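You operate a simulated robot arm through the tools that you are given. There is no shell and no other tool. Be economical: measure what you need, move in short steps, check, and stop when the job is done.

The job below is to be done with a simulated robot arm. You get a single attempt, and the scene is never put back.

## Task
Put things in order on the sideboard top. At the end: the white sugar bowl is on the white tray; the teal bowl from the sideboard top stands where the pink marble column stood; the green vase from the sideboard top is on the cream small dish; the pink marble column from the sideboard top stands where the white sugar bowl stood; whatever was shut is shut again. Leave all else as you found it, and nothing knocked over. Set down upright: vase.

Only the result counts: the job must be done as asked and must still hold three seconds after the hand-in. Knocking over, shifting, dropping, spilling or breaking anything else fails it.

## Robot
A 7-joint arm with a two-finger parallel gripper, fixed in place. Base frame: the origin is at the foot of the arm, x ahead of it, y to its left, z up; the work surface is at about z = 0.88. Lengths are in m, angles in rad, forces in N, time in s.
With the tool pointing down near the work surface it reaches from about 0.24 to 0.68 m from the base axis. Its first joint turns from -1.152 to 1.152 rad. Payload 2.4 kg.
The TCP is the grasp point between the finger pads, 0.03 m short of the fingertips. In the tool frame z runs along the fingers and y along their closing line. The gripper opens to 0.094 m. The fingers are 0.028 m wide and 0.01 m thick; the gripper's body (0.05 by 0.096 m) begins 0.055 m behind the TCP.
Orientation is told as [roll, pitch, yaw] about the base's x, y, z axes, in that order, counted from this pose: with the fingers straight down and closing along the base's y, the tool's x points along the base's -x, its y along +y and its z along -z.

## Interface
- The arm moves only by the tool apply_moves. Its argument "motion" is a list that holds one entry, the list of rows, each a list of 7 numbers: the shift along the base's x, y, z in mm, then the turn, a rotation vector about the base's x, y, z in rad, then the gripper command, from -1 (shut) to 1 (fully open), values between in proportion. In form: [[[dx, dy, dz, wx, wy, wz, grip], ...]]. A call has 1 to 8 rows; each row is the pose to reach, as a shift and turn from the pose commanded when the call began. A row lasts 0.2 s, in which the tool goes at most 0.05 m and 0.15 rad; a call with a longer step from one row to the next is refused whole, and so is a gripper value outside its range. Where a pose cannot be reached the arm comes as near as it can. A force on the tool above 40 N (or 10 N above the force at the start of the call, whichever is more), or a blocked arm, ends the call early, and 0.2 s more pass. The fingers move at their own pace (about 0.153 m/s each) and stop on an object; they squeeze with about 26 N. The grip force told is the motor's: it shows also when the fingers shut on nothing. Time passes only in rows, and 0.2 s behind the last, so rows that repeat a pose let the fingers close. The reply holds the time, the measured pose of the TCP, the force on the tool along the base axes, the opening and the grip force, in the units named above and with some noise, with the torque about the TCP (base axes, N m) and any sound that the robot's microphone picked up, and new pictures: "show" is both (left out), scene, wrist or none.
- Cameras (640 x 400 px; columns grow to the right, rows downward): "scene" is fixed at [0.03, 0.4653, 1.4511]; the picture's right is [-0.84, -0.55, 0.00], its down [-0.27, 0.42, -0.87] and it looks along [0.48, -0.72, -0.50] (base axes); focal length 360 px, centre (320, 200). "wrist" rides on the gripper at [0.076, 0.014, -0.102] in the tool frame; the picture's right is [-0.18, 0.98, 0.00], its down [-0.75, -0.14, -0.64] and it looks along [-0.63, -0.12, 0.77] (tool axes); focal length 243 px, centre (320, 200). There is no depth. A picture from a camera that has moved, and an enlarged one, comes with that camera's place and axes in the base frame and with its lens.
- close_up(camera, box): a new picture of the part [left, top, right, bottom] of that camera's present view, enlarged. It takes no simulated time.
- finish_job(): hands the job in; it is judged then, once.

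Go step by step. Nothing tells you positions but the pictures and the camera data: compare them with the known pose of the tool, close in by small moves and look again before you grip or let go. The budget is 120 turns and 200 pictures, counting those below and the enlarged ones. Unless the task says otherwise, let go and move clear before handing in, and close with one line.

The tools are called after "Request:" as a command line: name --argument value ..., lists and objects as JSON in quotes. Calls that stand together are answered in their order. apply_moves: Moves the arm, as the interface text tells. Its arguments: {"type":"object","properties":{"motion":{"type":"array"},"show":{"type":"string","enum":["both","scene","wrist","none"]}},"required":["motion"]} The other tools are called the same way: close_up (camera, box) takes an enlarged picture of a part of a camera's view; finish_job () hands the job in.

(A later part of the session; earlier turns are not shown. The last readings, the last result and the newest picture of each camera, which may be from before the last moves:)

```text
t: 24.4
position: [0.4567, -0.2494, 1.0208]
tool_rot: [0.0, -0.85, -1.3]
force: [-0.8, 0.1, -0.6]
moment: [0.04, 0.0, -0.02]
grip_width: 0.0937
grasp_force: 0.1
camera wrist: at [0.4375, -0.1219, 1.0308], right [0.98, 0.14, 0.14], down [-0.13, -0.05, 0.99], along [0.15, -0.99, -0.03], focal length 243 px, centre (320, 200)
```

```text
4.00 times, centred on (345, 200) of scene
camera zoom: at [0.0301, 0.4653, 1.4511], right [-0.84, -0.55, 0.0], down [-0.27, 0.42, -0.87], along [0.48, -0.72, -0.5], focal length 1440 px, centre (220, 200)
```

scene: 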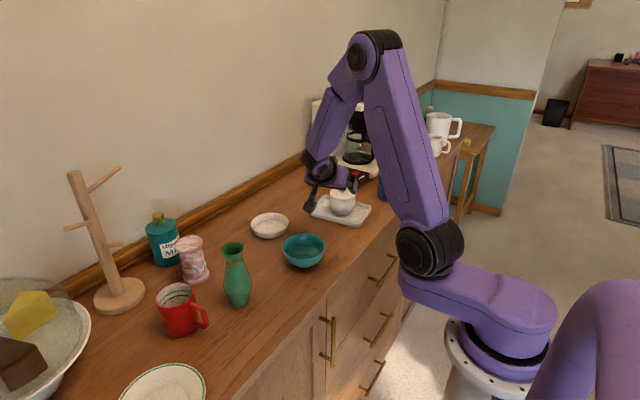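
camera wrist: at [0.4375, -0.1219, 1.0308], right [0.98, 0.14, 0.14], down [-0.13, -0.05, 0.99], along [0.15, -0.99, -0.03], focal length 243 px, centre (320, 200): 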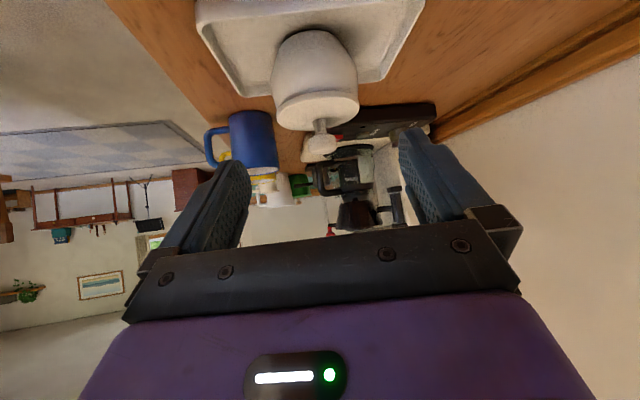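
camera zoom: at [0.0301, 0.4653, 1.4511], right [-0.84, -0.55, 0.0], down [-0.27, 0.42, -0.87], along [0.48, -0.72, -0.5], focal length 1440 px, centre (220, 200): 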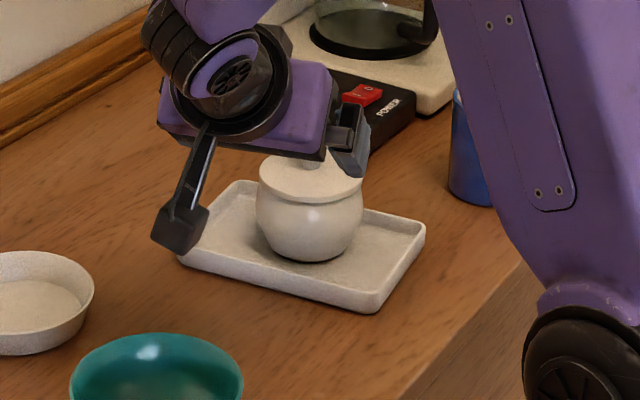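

The sugar bowl stands on the tray with its lid on. Next is the pink column at about (0.621,0.099), 95 mm tall. I'll rise, turn the tool back, and move over there.

Request:
apply_moves --motion '[[[0, 10, 40, 0, 0, 0.14, 1], [0, 30, 80, 0, 0, 0.28, 1], [5, 55, 110, 0, 0, 0.43, 1], [10, 85, 120, 0, 0, 0.58, 1], [20, 125, 120, 0, 0, 0.73, 1], [30, 165, 120, 0, 0, 0.88, 1], [45, 205, 120, 0, 0, 1.03, 1], [60, 245, 120, 0, 0, 1.18, 1]]]' --show "none"

Request:
apply_moves --motion '[[[10, 30, 0, 0, 0, 0.12, 1]]]' --show "none"

Request:
apply_moves --motion '[[[10, 30, 0, 0, 0.14, 0, 1], [30, 60, -10, 0, 0.28, 0, 1], [50, 72, -20, 0, 0.42, 0, 1], [65, 72, -30, 0, 0.55, 0, 1], [65, 72, -30, 0, 0.55, 0, 1]]]'

```text
t: 26.2
position: [0.5183, -0.0035, 1.1396]
tool_rot: [-0.001, -0.851, -0.119]
force: [0.3, -0.8, 0.7]
moment: [-0.03, -0.01, -0.02]
grip_width: 0.0936
grasp_force: 0.1
```

```text
t: 26.6
position: [0.529, 0.0273, 1.1398]
tool_rot: [-0.001, -0.849, -0.002]
force: [0.2, -0.9, 0.7]
moment: [-0.03, -0.02, 0.02]
grip_width: 0.094
grasp_force: 0.0
```

```text
t: 27.8
position: [0.5907, 0.0897, 1.1177]
tool_rot: [-0.032, -0.468, 0.017]
force: [0.2, -0.1, 0.4]
moment: [-0.02, 0.02, 0.01]
grip_width: 0.094
grasp_force: 0.0
out of reach, approached as far as the arm can: row 3, 4, 5
camera wrist: at [0.4776, 0.1072, 1.1742], right [0.16, 0.99, 0.05], down [0.38, -0.11, 0.92], along [0.91, -0.13, -0.39], focal length 243 px, centre (320, 200)
```

scene: 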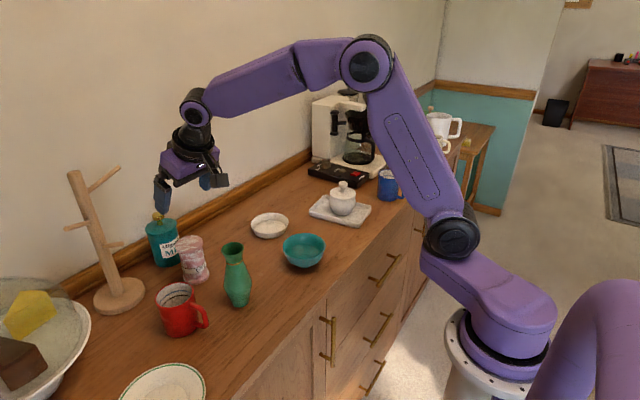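
wrist: 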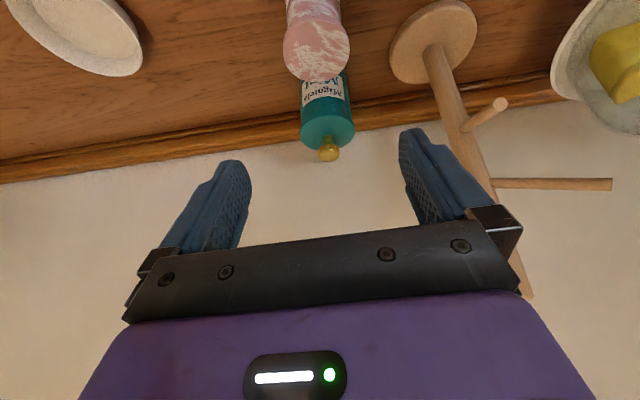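

The arm stopped short of the commanded tilt here. I'll try with a slight yaw toward the radial direction.

Request:
apply_moves --motion '[[[0, 0, -10, 0, 0, 0.1, 1], [0, 0, -20, 0, 0, 0.2, 1], [0, 0, -20, 0, 0, 0.2, 1]]]' --show "none"

```text
t: 28.6
position: [0.5766, 0.0988, 1.0913]
tool_rot: [-0.06, -0.479, 0.176]
force: [0.1, -0.2, 0.9]
moment: [-0.03, 0.04, 0.0]
grip_width: 0.0938
grasp_force: 0.0
out of reach, approached as far as the arm can: row 1, 2, 3
```

The wrist seems to be near a joint limit in this posture. I'll pull back and up toward the starting pose to recover a better posture.

Request:
apply_moves --motion '[[[-30, -20, 25, 0, 0, -0.07, 1], [-60, -45, 50, 0, 0, -0.14, 1], [-90, -70, 75, 0, 0, -0.2, 1], [-120, -100, 100, 0, 0, -0.2, 1], [-140, -125, 125, 0, 0, -0.2, 1], [-150, -150, 145, 0, 0, -0.2, 1], [-160, -175, 155, 0, 0, -0.2, 1]]]' --show "scene"

```text
t: 30.2
position: [0.4099, -0.0572, 1.2393]
tool_rot: [-0.088, -0.495, -0.023]
force: [0.9, 0.0, -0.6]
moment: [-0.01, -0.03, -0.01]
grip_width: 0.0937
grasp_force: 0.0
out of reach, approached as far as the arm can: row 6, 7
```

scene: 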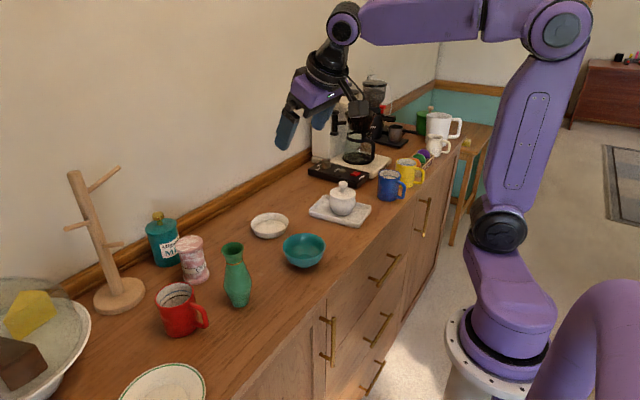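

Request:
apply_moves --motion '[[[-15, -50, 10, 0, 0, 0, 1], [-30, -90, 15, 0, 0, 0, 1], [-30, -90, 15, 0, 0.1, 0, 1], [-30, -90, 15, 0, 0.2, 0, 1], [-30, -90, 15, 0, 0.3, 0, 1], [-30, -90, 15, 0, 0.3, 0, 1]]]' --show "scene"

```text
refused: row 1 steps farther than a row can; nothing moved
```

Request:
apply_moves --motion '[[[-10, -35, 8, 0, 0, 0, 1], [-20, -70, 15, 0, 0, 0, 1], [-30, -95, 15, 0, 0.1, 0, 1], [-30, -95, 15, 0, 0.2, 0, 1], [-30, -95, 15, 0, 0.3, 0, 1], [-30, -95, 15, 0, 0.3, 0, 1]]]' --show "scene"

```text
t: 31.6
position: [0.3772, -0.1453, 1.2504]
tool_rot: [-0.262, -0.199, 0.013]
force: [-0.5, 0.5, -0.3]
moment: [-0.02, 0.02, -0.02]
grip_width: 0.094
grasp_force: 0.1
out of reach, approached as far as the arm can: row 1, 2, 3, 4, 5, 6
```

scene: 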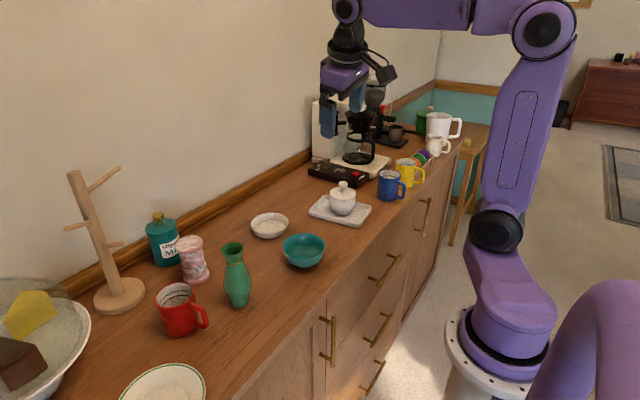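

The posture has drifted (roll is -0.26). I'll try a yaw turn here in free space to find which way frees it.

Request:
apply_moves --motion '[[[0, 0, 0, 0, 0, -0.14, 1], [0, 0, 0, 0, 0, -0.28, 1], [0, 0, 0, 0, 0, -0.42, 1], [0, 0, 0, 0, 0, -0.42, 1]]]' --show "none"

Request:
apply_moves --motion '[[[0, 0, 0, 0, 0, 0.14, 1], [0, 0, 0, 0, 0, 0.28, 1], [0, 0, 0, 0, 0, 0.42, 1], [0, 0, 0, 0, 0, 0.42, 1]]]' --show "none"

```text
t: 32.6
position: [0.3772, -0.1446, 1.2504]
tool_rot: [-0.261, -0.198, -0.407]
force: [0.0, 0.0, 0.0]
moment: [0.01, 0.0, -0.01]
grip_width: 0.0939
grasp_force: 0.0
```

```text
t: 33.6
position: [0.376, -0.1448, 1.2515]
tool_rot: [-0.262, -0.201, 0.014]
force: [-0.1, -0.4, -0.3]
moment: [-0.01, 0.0, 0.01]
grip_width: 0.0939
grasp_force: 0.1
```

So the commanded pose simply got clipped to what was reached, and the yaw is free. I'll command the roll and pitch back toward level.

Request:
apply_moves --motion '[[[0, 0, 0, 0.13, 0, 0, 1], [0, 0, 0, 0.262, 0, 0, 1], [0, 0, 0, 0.262, 0, 0, 1]]]' --show "none"

```text
t: 34.4
position: [0.3784, -0.1444, 1.2506]
tool_rot: [-0.263, -0.201, 0.013]
force: [-0.2, -0.1, -0.3]
moment: [-0.03, 0.02, 0.0]
grip_width: 0.0938
grasp_force: 0.1
out of reach, approached as far as the arm can: row 1, 2, 3
```

It's at a joint limit caused by the drift from the yawed carry. I'll retrace that loop in reverse, high in free space, to undo it. First tilt out again.

Request:
apply_moves --motion '[[[19, 21, -14, 0, -0.08, 0, 1], [38, 43, -28, 0, -0.16, 0, 1], [57, 65, -42, 0, -0.25, 0, 1], [76, 87, -56, 0, -0.33, 0, 1], [95, 109, -70, 0, -0.41, 0, 1], [114, 131, -84, 0, -0.49, 0, 1], [133, 152, -97, 0, -0.57, 0, 1], [151, 172, -110, 0, -0.65, 0, 1]]]' --show "none"

Request:
apply_moves --motion '[[[0, 0, 0, 0.086, 0, 0.099, 1], [0, 0, 0, 0.173, 0, 0.197, 1], [0, 0, 0, 0.173, 0, 0.197, 1]]]' --show "none"

```text
t: 36.2
position: [0.5303, 0.0262, 1.1395]
tool_rot: [-0.272, -0.851, 0.022]
force: [-0.4, -0.6, 0.1]
moment: [0.01, -0.02, -0.03]
grip_width: 0.0939
grasp_force: 0.1
```

```text
t: 37.0
position: [0.5298, 0.0266, 1.1395]
tool_rot: [-0.011, -0.854, 0.021]
force: [0.4, 0.2, -0.4]
moment: [0.01, 0.0, 0.0]
grip_width: 0.0939
grasp_force: 0.1
```

Now reverse the yaw while moving back toward the tray, staying high.

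Request:
apply_moves --motion '[[[-9, -33, 0, 0, 0, -0.14, 1], [-18, -66, 0, 0, 0, -0.29, 1], [-28, -100, 0, 0, 0, -0.44, 1], [-37, -135, 0, 0, 0, -0.59, 1], [-46, -170, 0, 0, 0, -0.74, 1], [-55, -205, 0, 0, 0, -0.89, 1], [-64, -240, 0, 0, 0, -1.04, 1], [-72, -276, -10, 0, 0, -1.18, 1]]]' --show "none"

Request:
apply_moves --motion '[[[5, -30, -20, 0, 0, -0.12, 1], [20, -75, -30, 0, 0, -0.12, 1], [45, -45, -30, 0, 0, -0.03, 1], [72, -12, -30, 0, 0, 0.06, 1], [99, 22, -30, 0, 0, 0.15, 1], [126, 56, -30, 0, 0, 0.24, 1], [153, 90, -30, 0, 0, 0.33, 1], [180, 124, -30, 0, 0, 0.42, 1]]]' --show "scene"

```text
t: 38.8
position: [0.4569, -0.2492, 1.1294]
tool_rot: [-0.012, -0.853, -1.164]
force: [0.1, -0.2, 1.4]
moment: [-0.04, 0.02, 0.02]
grip_width: 0.0941
grasp_force: 0.0
```

```text
t: 40.6
position: [0.6367, -0.1239, 1.1005]
tool_rot: [-0.011, -0.852, -0.739]
force: [-0.5, 0.6, 0.0]
moment: [0.03, -0.03, -0.03]
grip_width: 0.0941
grasp_force: 0.0
```

scene: 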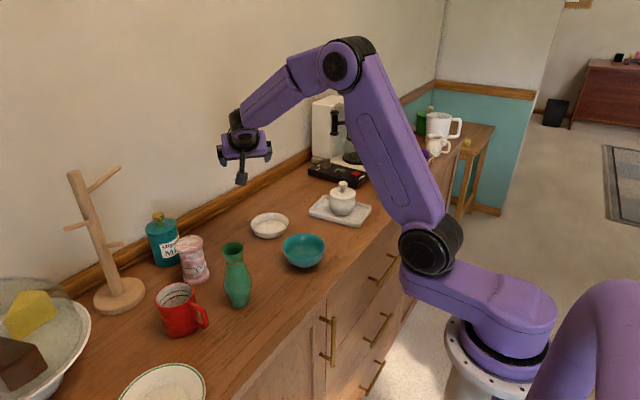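

Request:
apply_moves --motion '[[[5, 45, -20, 0, 0, 0.04, 1], [13, 90, -40, 0, 0, 0.04, 1], [7, 80, -40, 0, 0, 0.18, 1], [1, 70, -40, 0, 0, 0.32, 1], [-5, 60, -40, 0, 0, 0.46, 1], [-12, 50, -40, 0, 0, 0.6, 1], [-18, 41, -40, 0, 0, 0.74, 1]]]' --show "none"

Request:
apply_moves --motion '[[[10, 0, 10, 0, 0.14, 0, 1], [25, 0, 20, 0, 0.28, 0, 1], [45, 0, 25, 0, 0.42, 0, 1], [60, 5, 28, 0, 0.55, 0, 1], [60, 5, 28, 0, 0.55, 0, 1]]]' --show "scene"

```text
t: 42.2
position: [0.6196, -0.0804, 1.06]
tool_rot: [-0.013, -0.85, 0.003]
force: [-0.8, 3.1, 0.2]
moment: [-0.17, -0.01, -0.14]
grip_width: 0.0936
grasp_force: 0.1
```

```text
t: 43.4
position: [0.6806, -0.0793, 1.0884]
tool_rot: [-0.013, -0.302, -0.002]
force: [0.9, 0.2, 0.1]
moment: [0.01, 0.02, -0.01]
grip_width: 0.0938
grasp_force: 0.0
```

scene: 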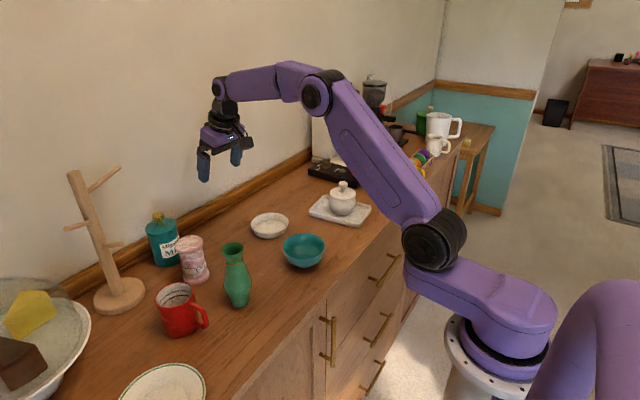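

Posture is recovered. Since the wrist camera would crowd the tall vase at the column, I'll do the vase first. Moving above it with the tool vertical.

Request:
apply_moves --motion '[[[-24, 22, 8, 0.003, 0.04, 0, 1], [-48, 44, 16, 0.006, 0.08, 0, 1], [-72, 66, 20, 0.01, 0.12, 0, 1], [-96, 88, 20, 0.013, 0.16, 0, 1], [-120, 110, 20, 0.013, 0.2, 0, 1], [-144, 132, 20, 0.013, 0.24, 0, 1], [-168, 154, 20, 0.013, 0.27, 0, 1], [-190, 176, 20, 0.013, 0.3, 0, 1]]]'

Request:
close_up --camera "scene" --box '[160, 180, 300, 320]'

```text
t: 45.2
position: [0.4886, 0.0981, 1.11]
tool_rot: [-0.001, -0.003, -0.001]
force: [0.2, -0.6, -0.2]
moment: [-0.01, 0.02, 0.0]
grip_width: 0.0938
grasp_force: 0.0
camera wrist: at [0.4122, 0.114, 1.2121], right [0.19, 0.98, 0.0], down [0.75, -0.14, 0.64], along [0.63, -0.12, -0.76], focal length 243 px, centre (320, 200)
```

scene: 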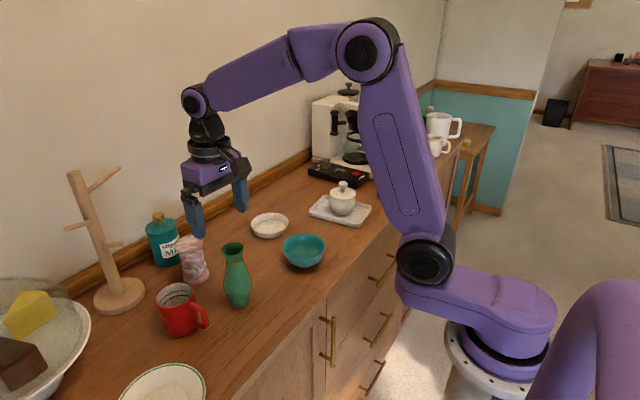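
wrist: 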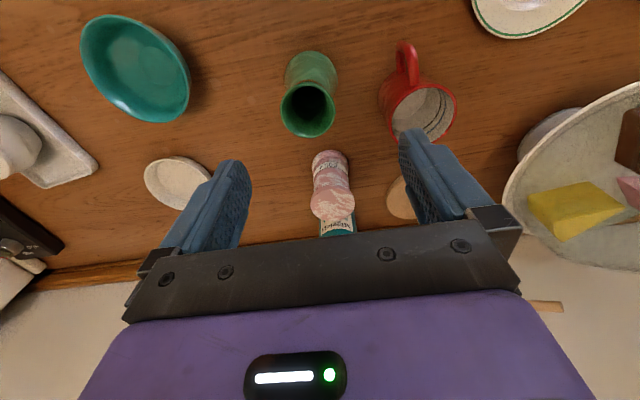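

```text
2.86 times, centred on (230, 250) of scene
camera zoom: at [0.0301, 0.4653, 1.4511], right [-0.84, -0.55, 0.0], down [-0.27, 0.42, -0.87], along [0.48, -0.72, -0.5], focal length 1028 px, centre (577, 57)
```

zoom: 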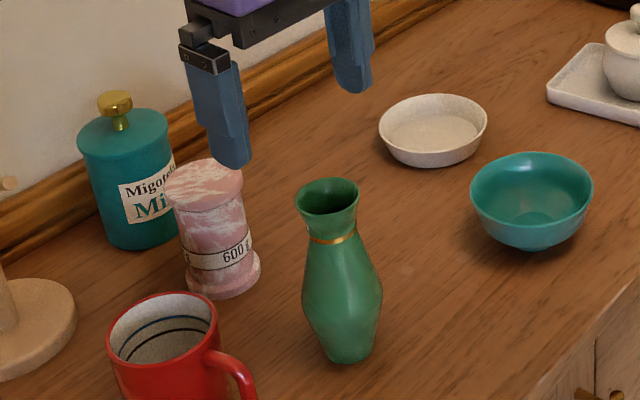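

The vase resolves to (0.476,0.092), top at about z=1.025, widest near z=0.94. I'll centre over it and descend partway with the fingers straddling it.

Request:
apply_moves --motion '[[[-12, -6, 0, 0, 0, 0, 1], [-12, -6, -30, 0, 0, 0, 1], [-12, -6, -70, 0, 0, 0, 1], [-12, -6, -100, 0, 0, 0, 1], [-12, -6, -100, 0, 0, 0, 1]]]'

Request:
close_up --camera "scene" --box '[160, 180, 300, 320]'

```text
t: 46.4
position: [0.476, 0.093, 1.0093]
tool_rot: [-0.001, -0.004, -0.004]
force: [0.2, 0.0, -0.1]
moment: [-0.06, 0.01, 0.0]
grip_width: 0.0939
grasp_force: 0.1
camera wrist: at [0.3999, 0.1085, 1.1119], right [0.19, 0.98, 0.0], down [0.75, -0.14, 0.64], along [0.63, -0.12, -0.76], focal length 243 px, centre (320, 200)
```

scene: 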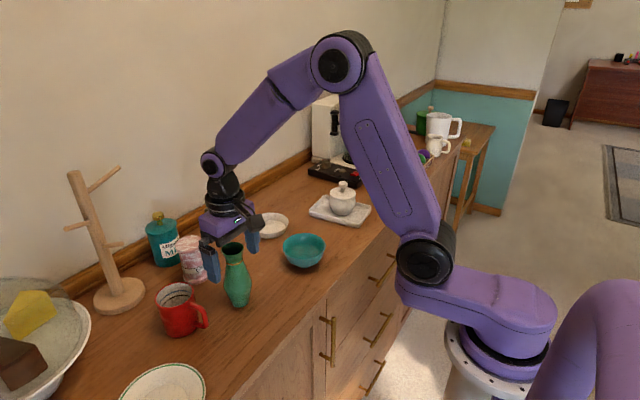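
wrist: 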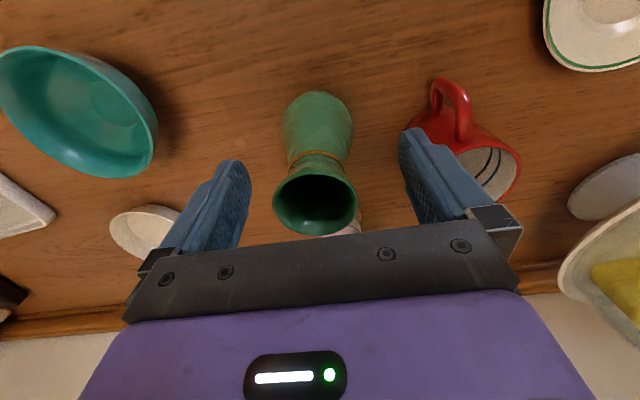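

```text
2.86 times, centred on (230, 250) of scene
camera zoom: at [0.03, 0.4653, 1.4511], right [-0.84, -0.55, 0.0], down [-0.27, 0.42, -0.87], along [0.48, -0.72, -0.5], focal length 1028 px, centre (577, 57)
```

zoom: 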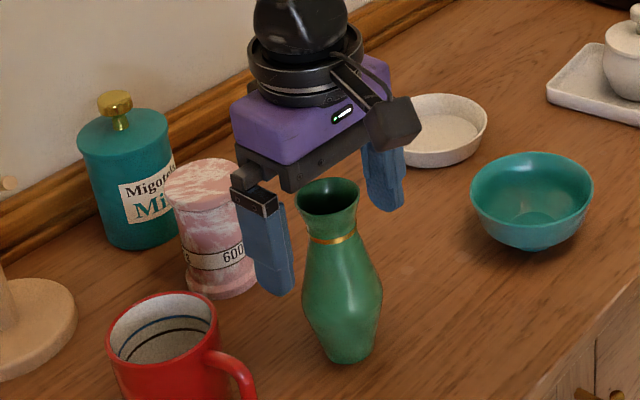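

Well centred. I'll descend the final 31 mm and check.

Request:
apply_moves --motion '[[[0, -1, -15, 0, 0, 0, 1], [0, -1, -25, 0, 0, 0, 1], [0, -1, -31, 0, 0, 0, 1], [0, -1, -31, 0, 0, 0, 1]]]'

Request:
close_up --camera "scene" --box '[190, 200, 280, 320]'

```text
t: 47.4
position: [0.4763, 0.0901, 0.9767]
tool_rot: [-0.002, -0.005, -0.004]
force: [0.2, 0.4, 0.2]
moment: [0.01, 0.03, 0.03]
grip_width: 0.0941
grasp_force: 0.1
camera wrist: at [0.4002, 0.1055, 1.0787], right [0.19, 0.98, 0.0], down [0.75, -0.14, 0.64], along [0.63, -0.12, -0.76], focal length 243 px, centre (320, 200)
```

scene: 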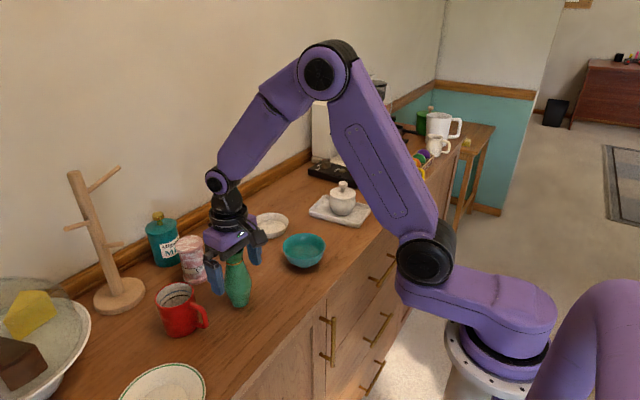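
wrist: 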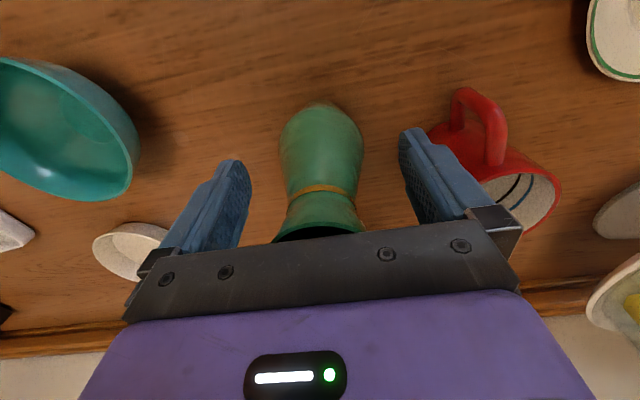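

```text
3.33 times, centred on (235, 260) of scene
camera zoom: at [0.03, 0.4653, 1.4511], right [-0.84, -0.55, 0.0], down [-0.27, 0.42, -0.87], along [0.48, -0.72, -0.5], focal length 1200 px, centre (603, 0)
```

zoom: 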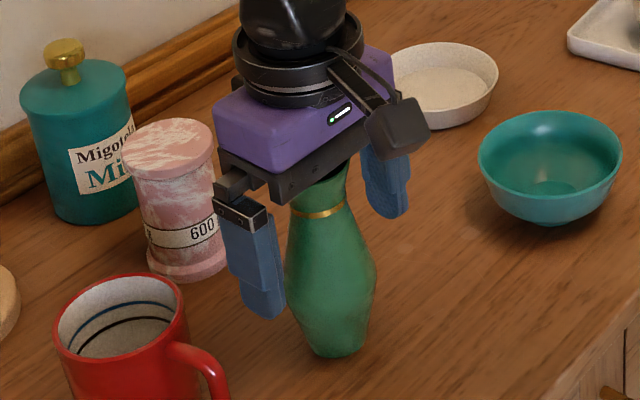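

The tips are at the vase's belly and the rim clears the palm. Closing.

Request:
apply_moves --motion '[[[0, 0, 0, 0, 0, 0, 0.6], [0, 0, 0, 0, 0, 0, 0.35], [0, 0, 0, 0, 0, 0, 0.1], [0, 0, 0, 0, 0, 0, -1], [0, 0, 0, 0, 0, 0, -1]]]' --show "none"

Request:
apply_moves --motion '[[[0, 0, 10, 0, 0, 0, -1], [0, 0, 30, 0, 0, 0, -1], [0, 0, 30, 0, 0, 0, -1]]]'

Request:
close_up --camera "scene" --box '[190, 200, 280, 320]'

```text
t: 48.6
position: [0.4765, 0.0891, 0.9766]
tool_rot: [0.001, -0.002, -0.002]
force: [0.0, 0.2, 1.2]
moment: [0.02, 0.03, -0.01]
grip_width: 0.0533
grasp_force: 25.7
```

```text
t: 49.4
position: [0.4765, 0.0919, 1.0062]
tool_rot: [0.001, -0.003, -0.004]
force: [0.9, 0.5, -1.3]
moment: [0.0, 0.02, -0.01]
grip_width: 0.0533
grasp_force: 26.7
camera wrist: at [0.4008, 0.1067, 1.1086], right [0.19, 0.98, 0.0], down [0.75, -0.14, 0.64], along [0.63, -0.12, -0.76], focal length 243 px, centre (320, 200)
```

scene: 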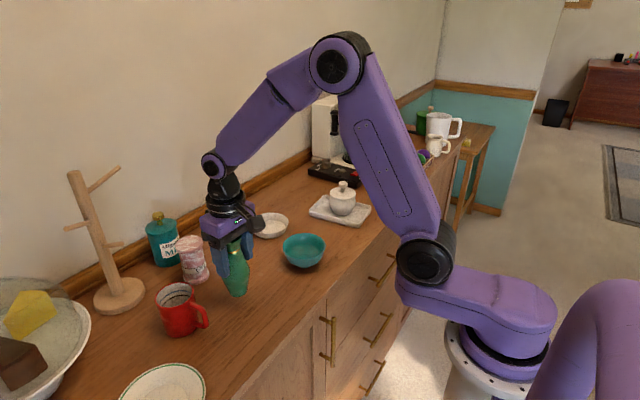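
wrist: 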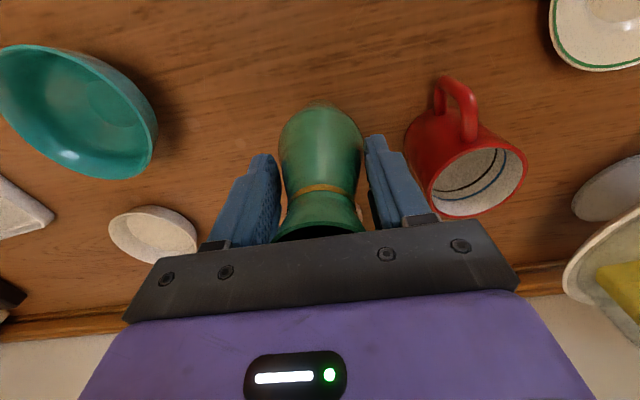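

```text
3.33 times, centred on (235, 260) of scene
camera zoom: at [0.0301, 0.4653, 1.4511], right [-0.84, -0.55, 0.0], down [-0.27, 0.42, -0.87], along [0.48, -0.72, -0.5], focal length 1200 px, centre (603, 0)
```

zoom: 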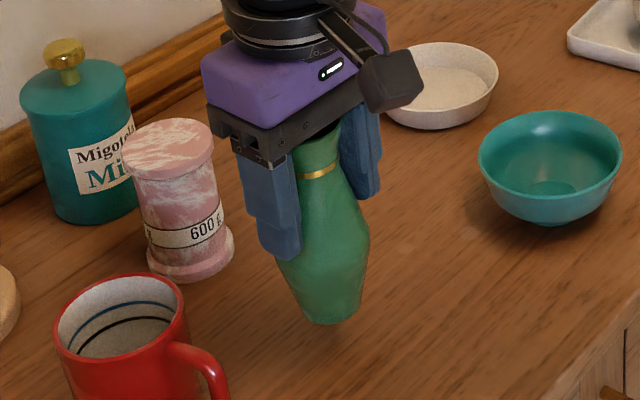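

The vase is held upright. I'll raise it and carry it to above the dish.

Request:
apply_moves --motion '[[[0, 0, 35, 0, 0, 0, -1], [0, 0, 75, 0, 0, 0, -1], [20, -38, 80, 0, 0, 0, -1], [42, -80, 80, 0, 0, 0, -1], [64, -122, 80, 0, 0, 0, -1], [86, -164, 80, 0, 0, 0, -1], [108, -204, 80, 0, 0, 0, -1], [127, -241, 80, 0, 0, 0, -1]]]'

Request:
close_up --camera "scene" --box '[210, 130, 330, 260]'

```text
t: 51.2
position: [0.6021, -0.1519, 1.0866]
tool_rot: [-0.001, -0.002, -0.002]
force: [0.2, 1.1, -2.3]
moment: [-0.01, 0.02, -0.01]
grip_width: 0.0533
grasp_force: 26.0
camera wrist: at [0.5255, -0.1359, 1.1891], right [0.19, 0.98, 0.0], down [0.75, -0.14, 0.64], along [0.63, -0.12, -0.77], focal length 243 px, centre (320, 200)
```

scene: 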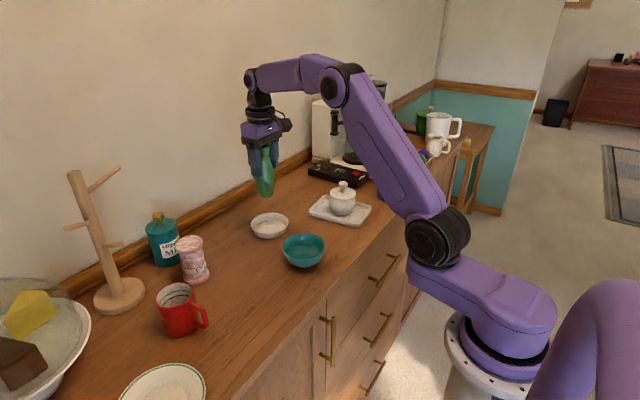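
wrist: 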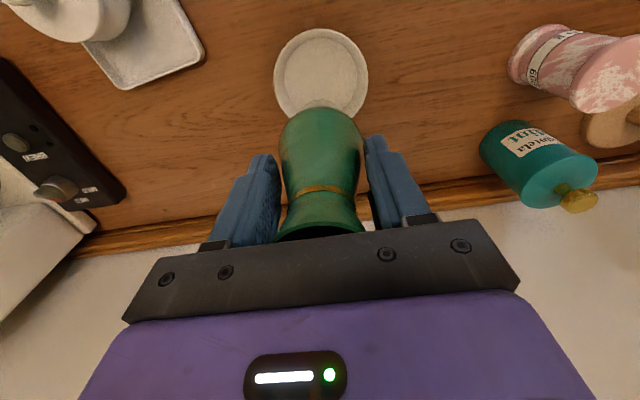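

```text
3.08 times, centred on (270, 195) of scene
camera zoom: at [0.0301, 0.4654, 1.4511], right [-0.84, -0.55, 0.0], down [-0.27, 0.42, -0.87], along [0.48, -0.72, -0.5], focal length 1108 px, centre (474, 215)
```

zoom: 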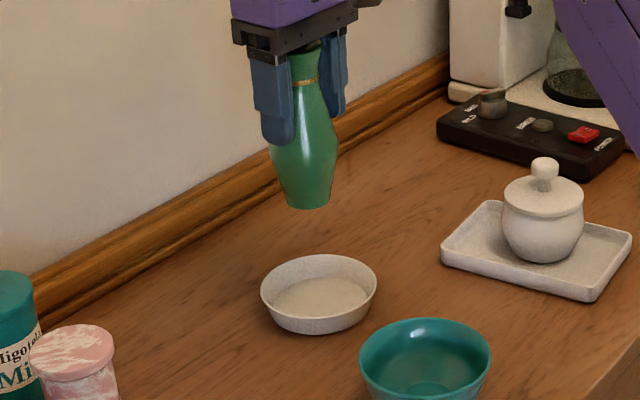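

The dish centre comes out near (0.593,-0.149). I'll adjust and lower to just above it.

Request:
apply_moves --motion '[[[-5, 2, -30, 0, 0, 0, -1], [-9, 3, -60, 0, 0, 0, -1], [-9, 3, -82, 0, 0, 0, -1], [-9, 3, -90, 0, 0, 0, -1], [-9, 3, -90, 0, 0, 0, -1]]]'

Request:
close_up --camera "scene" --box '[210, 150, 330, 260]'

```text
t: 52.4
position: [0.5962, -0.1481, 0.9977]
tool_rot: [0.0, -0.005, -0.004]
force: [-0.2, -0.6, -2.1]
moment: [0.01, -0.01, -0.02]
grip_width: 0.0531
grasp_force: 26.0
camera wrist: at [0.5188, -0.132, 1.0992], right [0.19, 0.98, 0.0], down [0.75, -0.14, 0.64], along [0.63, -0.12, -0.76], focal length 243 px, centre (320, 200)
```

scene: 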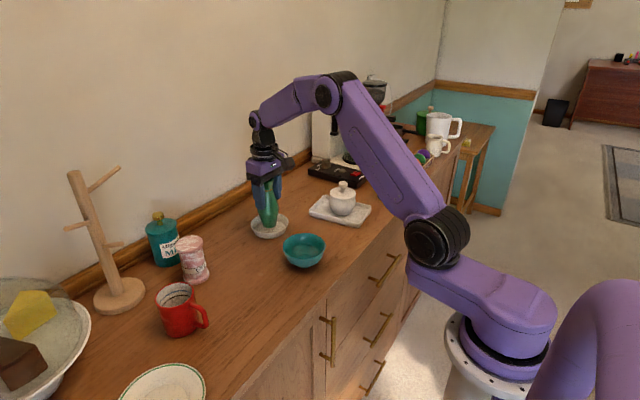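
wrist: 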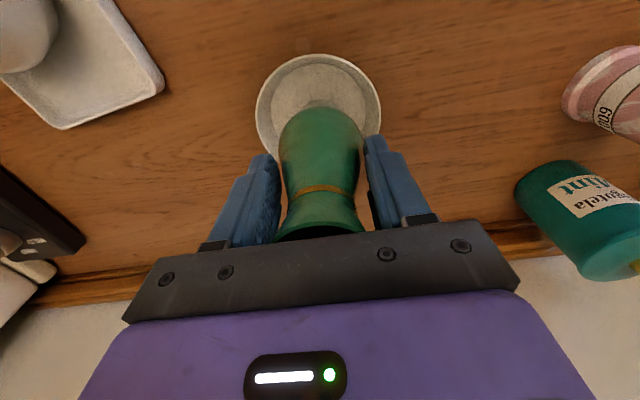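

```text
3.64 times, centred on (270, 205) of scene
camera zoom: at [0.0301, 0.4653, 1.4511], right [-0.84, -0.55, 0.0], down [-0.27, 0.42, -0.87], along [0.48, -0.72, -0.5], focal length 1309 px, centre (502, 182)
```

zoom: 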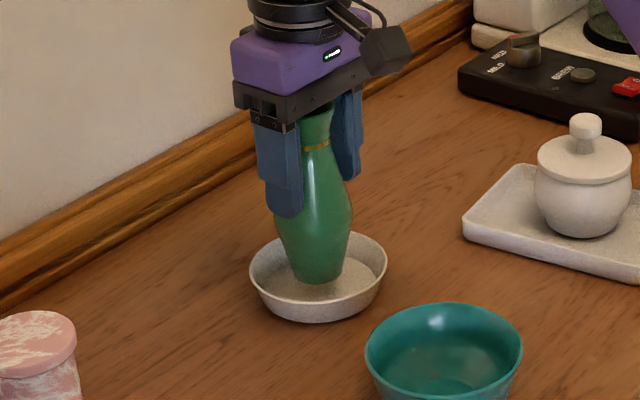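

Vase base is centred over the dish; lowering gently to contact.

Request:
apply_moves --motion '[[[0, 0, -5, 0, 0, 0, -1], [0, 0, -9, 0, 0, 0, -1], [0, 0, -12, 0, 0, 0, -1], [0, 0, -12, 0, 0, 0, -1]]]' --show "none"

```text
t: 53.4
position: [0.5952, -0.1486, 0.9839]
tool_rot: [0.001, -0.004, -0.003]
force: [0.8, 0.0, -1.9]
moment: [0.0, 0.05, -0.02]
grip_width: 0.0534
grasp_force: 25.7
```

Request:
apply_moves --motion '[[[0, 0, -2, 0, 0, 0, -1], [0, 0, -4, 0, 0, 0, -1], [0, 0, -4, 0, 0, 0, -1]]]' --show "none"

```text
t: 54.2
position: [0.5958, -0.1476, 0.9813]
tool_rot: [-0.001, -0.003, -0.003]
force: [-2.9, 0.2, 8.4]
moment: [0.13, 0.24, 0.03]
grip_width: 0.0533
grasp_force: 25.7
```

Contact made. I'll relieve slightly, open slowly, and rise.

Request:
apply_moves --motion '[[[0, 0, 1, 0, 0, 0, -1], [0, 0, 1, 0, 0, 0, 0.4], [0, 0, 1, 0, 0, 0, 0.8], [0, 0, 1, 0, 0, 0, 0.8], [0, 0, 20, 0, 0, 0, 0.9], [0, 0, 55, 0, 0, 0, 1], [0, 0, 95, 0, 0, 0, 1]]]'

Request:
close_up --camera "scene" --box '[150, 150, 310, 290]'

```text
t: 55.8
position: [0.5953, -0.1494, 1.0783]
tool_rot: [0.0, -0.002, -0.002]
force: [0.3, -0.5, -0.3]
moment: [-0.01, -0.01, 0.0]
grip_width: 0.094
grasp_force: 0.0
camera wrist: at [0.5192, -0.1331, 1.1802], right [0.19, 0.98, 0.0], down [0.75, -0.14, 0.64], along [0.63, -0.12, -0.77], focal length 243 px, centre (320, 200)
```

scene: 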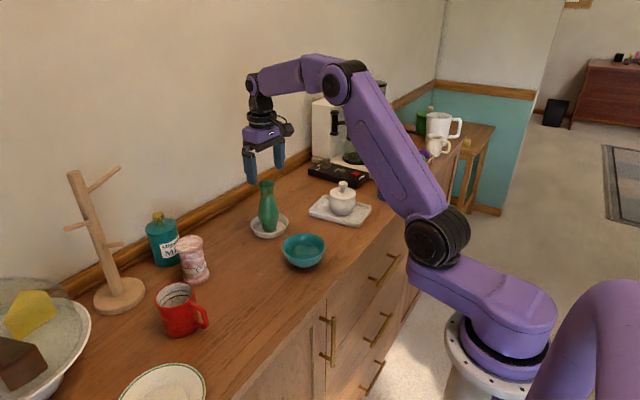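
wrist: 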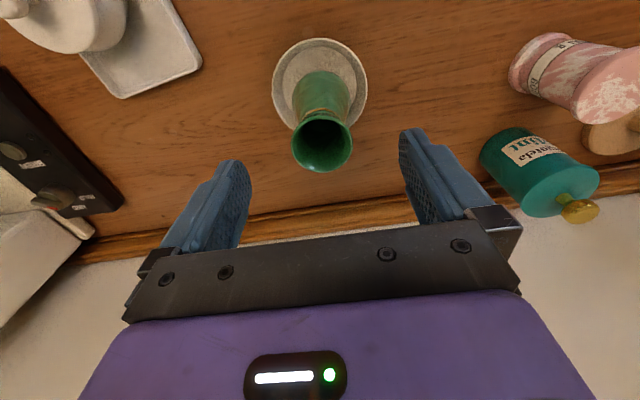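

```text
2.86 times, centred on (230, 220) of scene
camera zoom: at [0.03, 0.4653, 1.4511], right [-0.84, -0.55, 0.0], down [-0.27, 0.42, -0.87], along [0.48, -0.72, -0.5], focal length 1028 px, centre (577, 143)
```

zoom: 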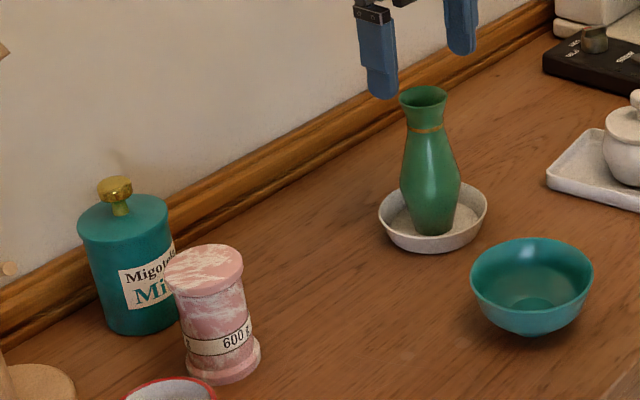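

The vase stands upright in the dish. Next is the column: I'll move above it with a 0.3 rad tilt, matching what its destination needs.

Request:
apply_moves --motion '[[[0, 15, 20, 0, 0, 0, 1], [0, 50, 20, 0, -0.05, 0, 1], [2, 88, 20, 0, -0.1, 0, 1], [4, 126, 20, 0, -0.15, 0, 1], [6, 164, 20, 0, -0.2, 0, 1], [8, 202, 20, 0, -0.25, 0, 1], [10, 240, 10, 0, -0.3, 0, 1], [10, 248, 0, 0, -0.3, 0, 1]]]'

Request:
close_up --camera "scene" --box '[130, 180, 250, 300]'

```text
t: 57.6
position: [0.6044, 0.1003, 1.0767]
tool_rot: [0.003, -0.303, -0.004]
force: [1.3, 0.4, 1.0]
moment: [0.0, 0.01, -0.02]
grip_width: 0.0942
grasp_force: 0.0
camera wrist: at [0.5014, 0.1158, 1.1515], right [0.18, 0.98, 0.06], down [0.53, -0.14, 0.84], along [0.83, -0.12, -0.54], focal length 243 px, centre (320, 200)
```

scene: 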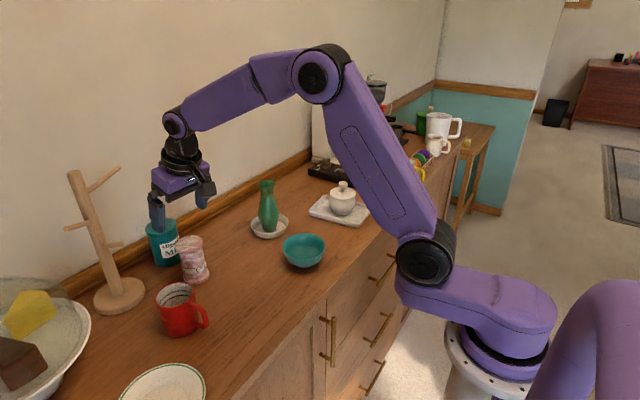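
wrist: 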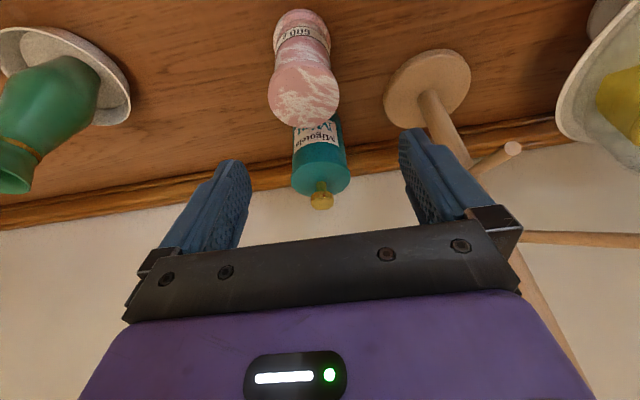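

```text
3.33 times, centred on (190, 240) of scene
camera zoom: at [0.03, 0.4653, 1.4511], right [-0.84, -0.55, 0.0], down [-0.27, 0.42, -0.87], along [0.48, -0.72, -0.5], focal length 1200 px, centre (753, 67)
```

zoom: 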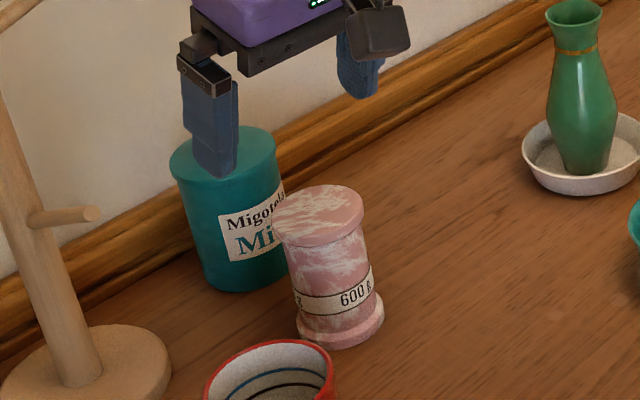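

The column resolves to (0.613,0.092) with top at about z=0.981. Descending with open fingers.

Request:
apply_moves --motion '[[[8, -8, -30, 0, 0, 0, 1], [8, -8, -60, 0, 0, 0, 1], [8, -8, -90, 0, 0, 0, 1], [8, -8, -118, 0, 0, 0, 1], [8, -8, -118, 0, 0, 0, 1]]]'

Request:
close_up --camera "scene" --box '[130, 180, 250, 300]'

```text
t: 58.8
position: [0.6136, 0.0921, 0.9588]
tool_rot: [0.001, -0.305, -0.003]
force: [-0.7, 0.3, 0.2]
moment: [-0.01, 0.03, 0.02]
grip_width: 0.0941
grasp_force: 0.2
camera wrist: at [0.5106, 0.1085, 1.0341], right [0.18, 0.98, 0.06], down [0.53, -0.14, 0.84], along [0.83, -0.12, -0.54], focal length 243 px, centre (320, 200)
```

scene: 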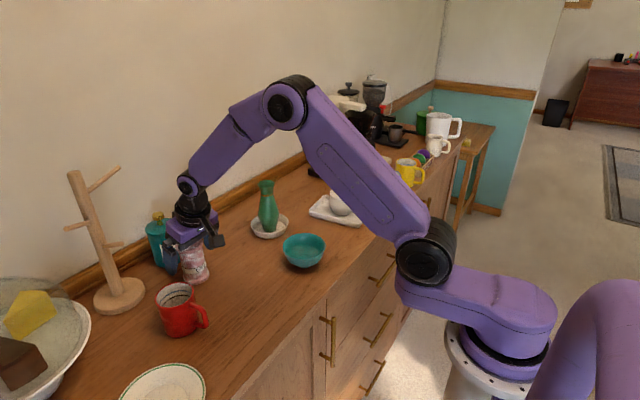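
wrist: 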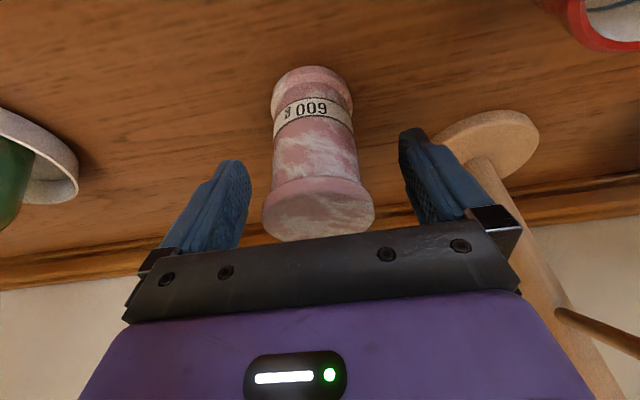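

```text
3.33 times, centred on (190, 240) of scene
camera zoom: at [0.03, 0.4653, 1.4511], right [-0.84, -0.55, 0.0], down [-0.27, 0.42, -0.87], along [0.48, -0.72, -0.5], focal length 1200 px, centre (753, 67)
```

zoom: 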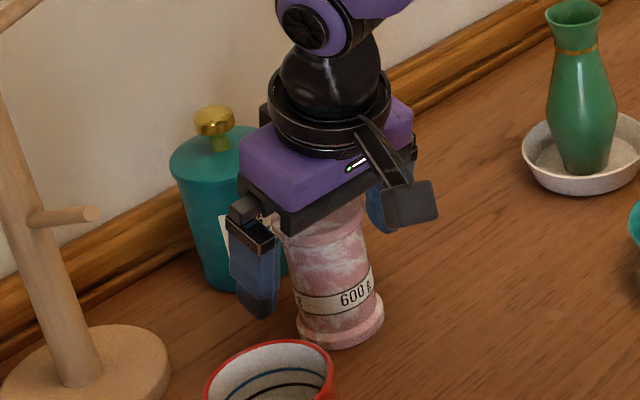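

Centred within a couple of mm. Closing and doing a small lift.

Request:
apply_moves --motion '[[[-2, 0, 0, 0, 0, 0, 0.6], [-2, 0, 0, 0, 0, 0, 0.3], [-2, 0, 0, 0, 0, 0, -1], [-2, 0, 0, 0, 0, 0, -1]]]' --show "none"

Request:
apply_moves --motion '[[[0, 0, 8, 0, 0, 0, -1], [0, 0, 25, 0, 0, 0, -1], [0, 0, 25, 0, 0, 0, -1]]]'

Request:
close_up --camera "scene" --box '[130, 180, 250, 300]'

```text
t: 59.8
position: [0.6123, 0.0927, 0.9606]
tool_rot: [0.003, -0.303, -0.006]
force: [1.9, -3.8, 3.8]
moment: [-0.06, -0.09, -0.05]
grip_width: 0.0612
grasp_force: 26.6
```

```text
t: 60.6
position: [0.6102, 0.0924, 0.9836]
tool_rot: [0.0, -0.302, -0.002]
force: [-0.1, -0.1, -6.0]
moment: [0.0, 0.04, -0.01]
grip_width: 0.061
grasp_force: 25.6
camera wrist: at [0.5073, 0.1077, 1.0591], right [0.18, 0.98, 0.06], down [0.53, -0.14, 0.84], along [0.83, -0.12, -0.54], focal length 243 px, centre (320, 200)
```

scene: 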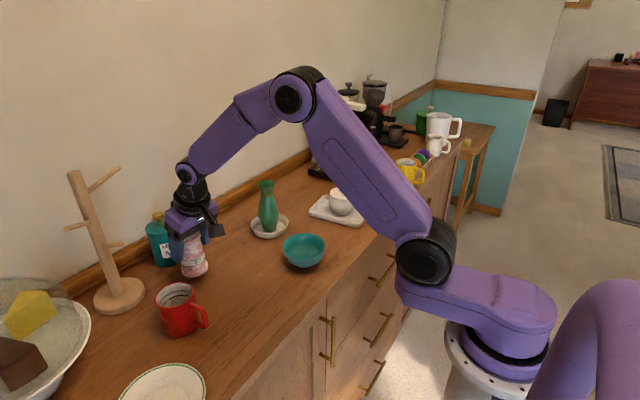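
wrist: 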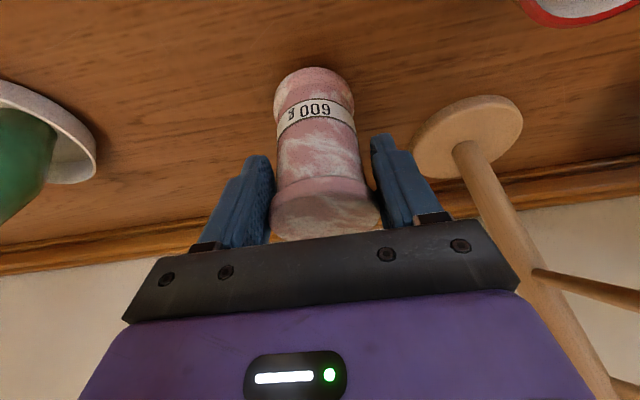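

```text
3.33 times, centred on (190, 240) of scene
camera zoom: at [0.0302, 0.4653, 1.4511], right [-0.84, -0.55, 0.0], down [-0.27, 0.42, -0.87], along [0.48, -0.72, -0.5], focal length 1200 px, centre (753, 67)
```

zoom: 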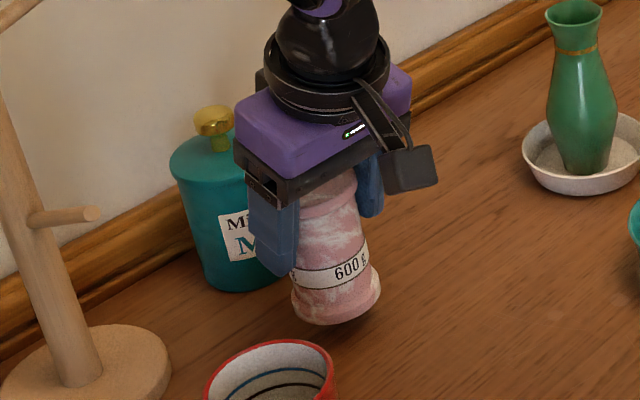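

The column is lifted, about 6 N. I'll raise it and carry it diagonally to above the sugar bowl's old spot (0.715,-0.082).

Request:
apply_moves --motion '[[[0, 0, 40, 0, 0, 0, -1], [0, 0, 80, 0, 0, 0, -1], [20, -34, 85, 0, 0, 0, -1], [41, -69, 85, 0, 0, 0, -1], [62, -104, 85, 0, 0, 0, -1], [83, -139, 85, 0, 0, 0, -1], [104, -174, 85, 0, 0, 0, -1], [104, -174, 85, 0, 0, 0, -1]]]'

Request:
close_up --camera "scene" --box '[180, 130, 300, 250]'

```text
t: 62.4
position: [0.7154, -0.0803, 1.068]
tool_rot: [0.002, -0.301, -0.002]
force: [0.3, 0.2, -6.1]
moment: [0.02, 0.07, 0.03]
grip_width: 0.0614
grasp_force: 26.1
camera wrist: at [0.6123, -0.0649, 1.1429], right [0.18, 0.98, 0.06], down [0.53, -0.14, 0.84], along [0.83, -0.12, -0.54], focal length 243 px, centre (320, 200)
```

scene: 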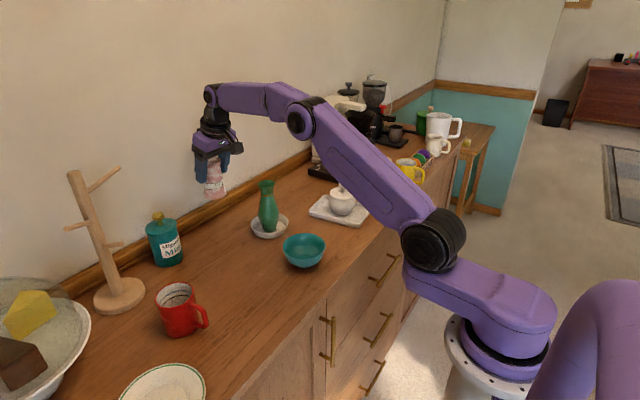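
wrist: 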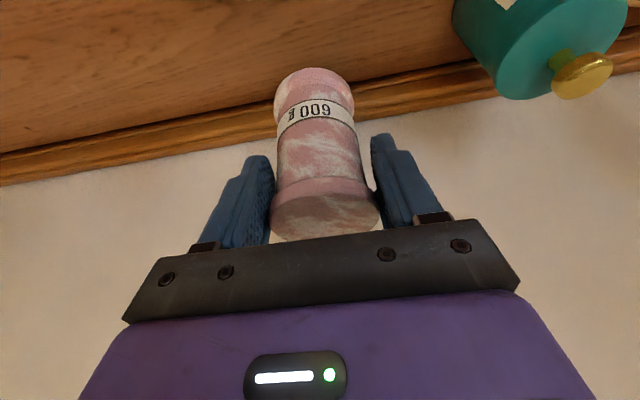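

```text
3.33 times, centred on (240, 190) of scene
camera zoom: at [0.0302, 0.4653, 1.4511], right [-0.84, -0.55, 0.0], down [-0.27, 0.42, -0.87], along [0.48, -0.72, -0.5], focal length 1200 px, centre (587, 233)
```

zoom: 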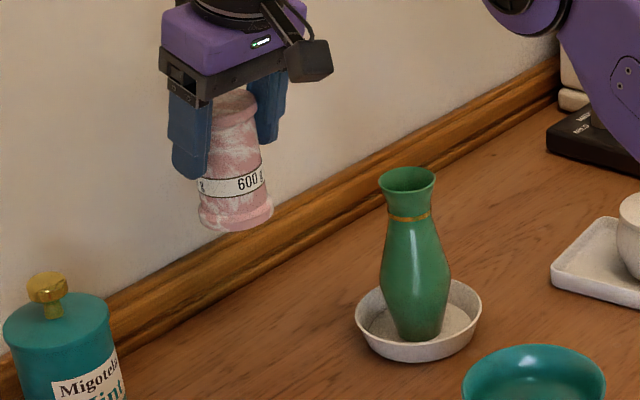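

Aligned over the old spot. Lowering to near the surface.

Request:
apply_moves --motion '[[[0, -1, -30, 0, 0, 0, -1], [0, -1, -60, 0, 0, 0, -1], [0, -1, -90, 0, 0, 0, -1], [0, -1, -102, 0, 0, 0, -1], [0, -1, -102, 0, 0, 0, -1]]]'

Request:
close_up --camera "scene" --box '[140, 180, 300, 320]'

```text
t: 63.6
position: [0.7161, -0.0817, 0.9659]
tool_rot: [0.002, -0.303, -0.003]
force: [-0.3, -0.3, -6.2]
moment: [0.04, 0.06, 0.02]
grip_width: 0.0609
grasp_force: 25.6
camera wrist: at [0.6119, -0.0659, 1.0418], right [0.18, 0.98, 0.06], down [0.53, -0.14, 0.84], along [0.83, -0.12, -0.54], focal length 243 px, centre (320, 200)
```

scene: 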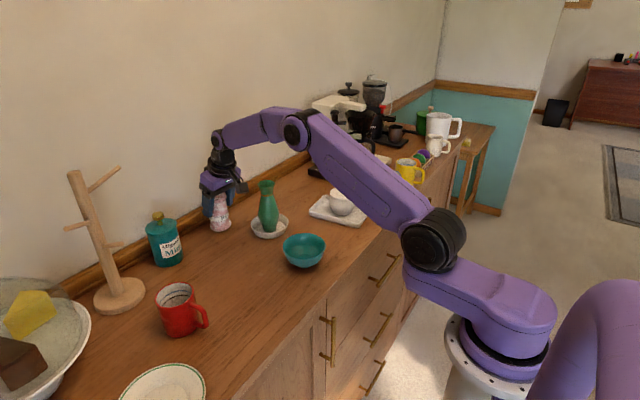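
wrist: 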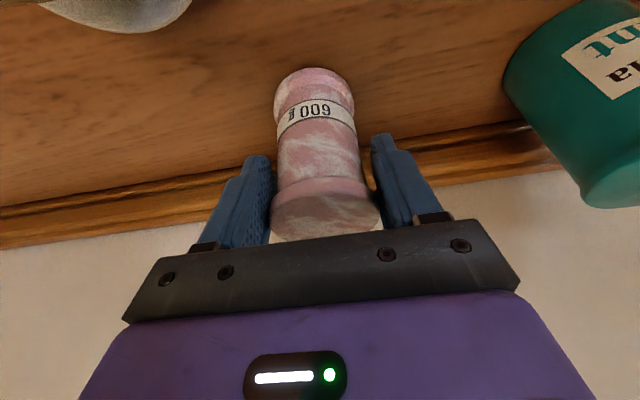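

```text
2.86 times, centred on (220, 250) of scene
camera zoom: at [0.0302, 0.4653, 1.4511], right [-0.84, -0.55, 0.0], down [-0.27, 0.42, -0.87], along [0.48, -0.72, -0.5], focal length 1028 px, centre (606, 57)
```

zoom: 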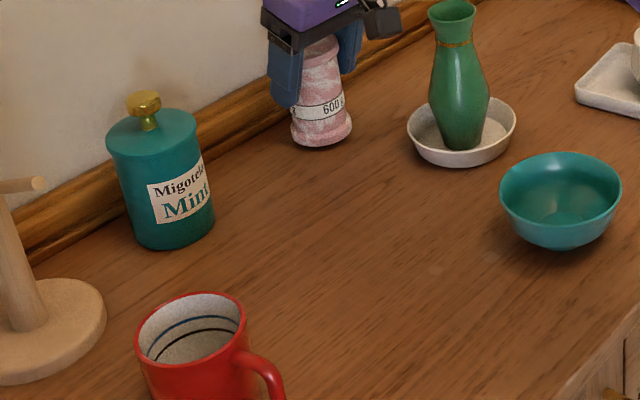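

The base lands within a few millimetres of the original footprint. Lowering to contact.

Request:
apply_moves --motion '[[[0, 0, -3, 0, 0, 0, -1], [0, 0, -6, 0, 0, 0, -1], [0, 0, -8, 0, 0, 0, -1], [0, 0, -8, 0, 0, 0, -1]]]' --show "none"

```text
t: 64.6
position: [0.7155, -0.0834, 0.9606]
tool_rot: [0.002, -0.305, -0.004]
force: [-4.8, 0.7, 5.9]
moment: [0.37, 0.38, 0.13]
grip_width: 0.0609
grasp_force: 26.5
```

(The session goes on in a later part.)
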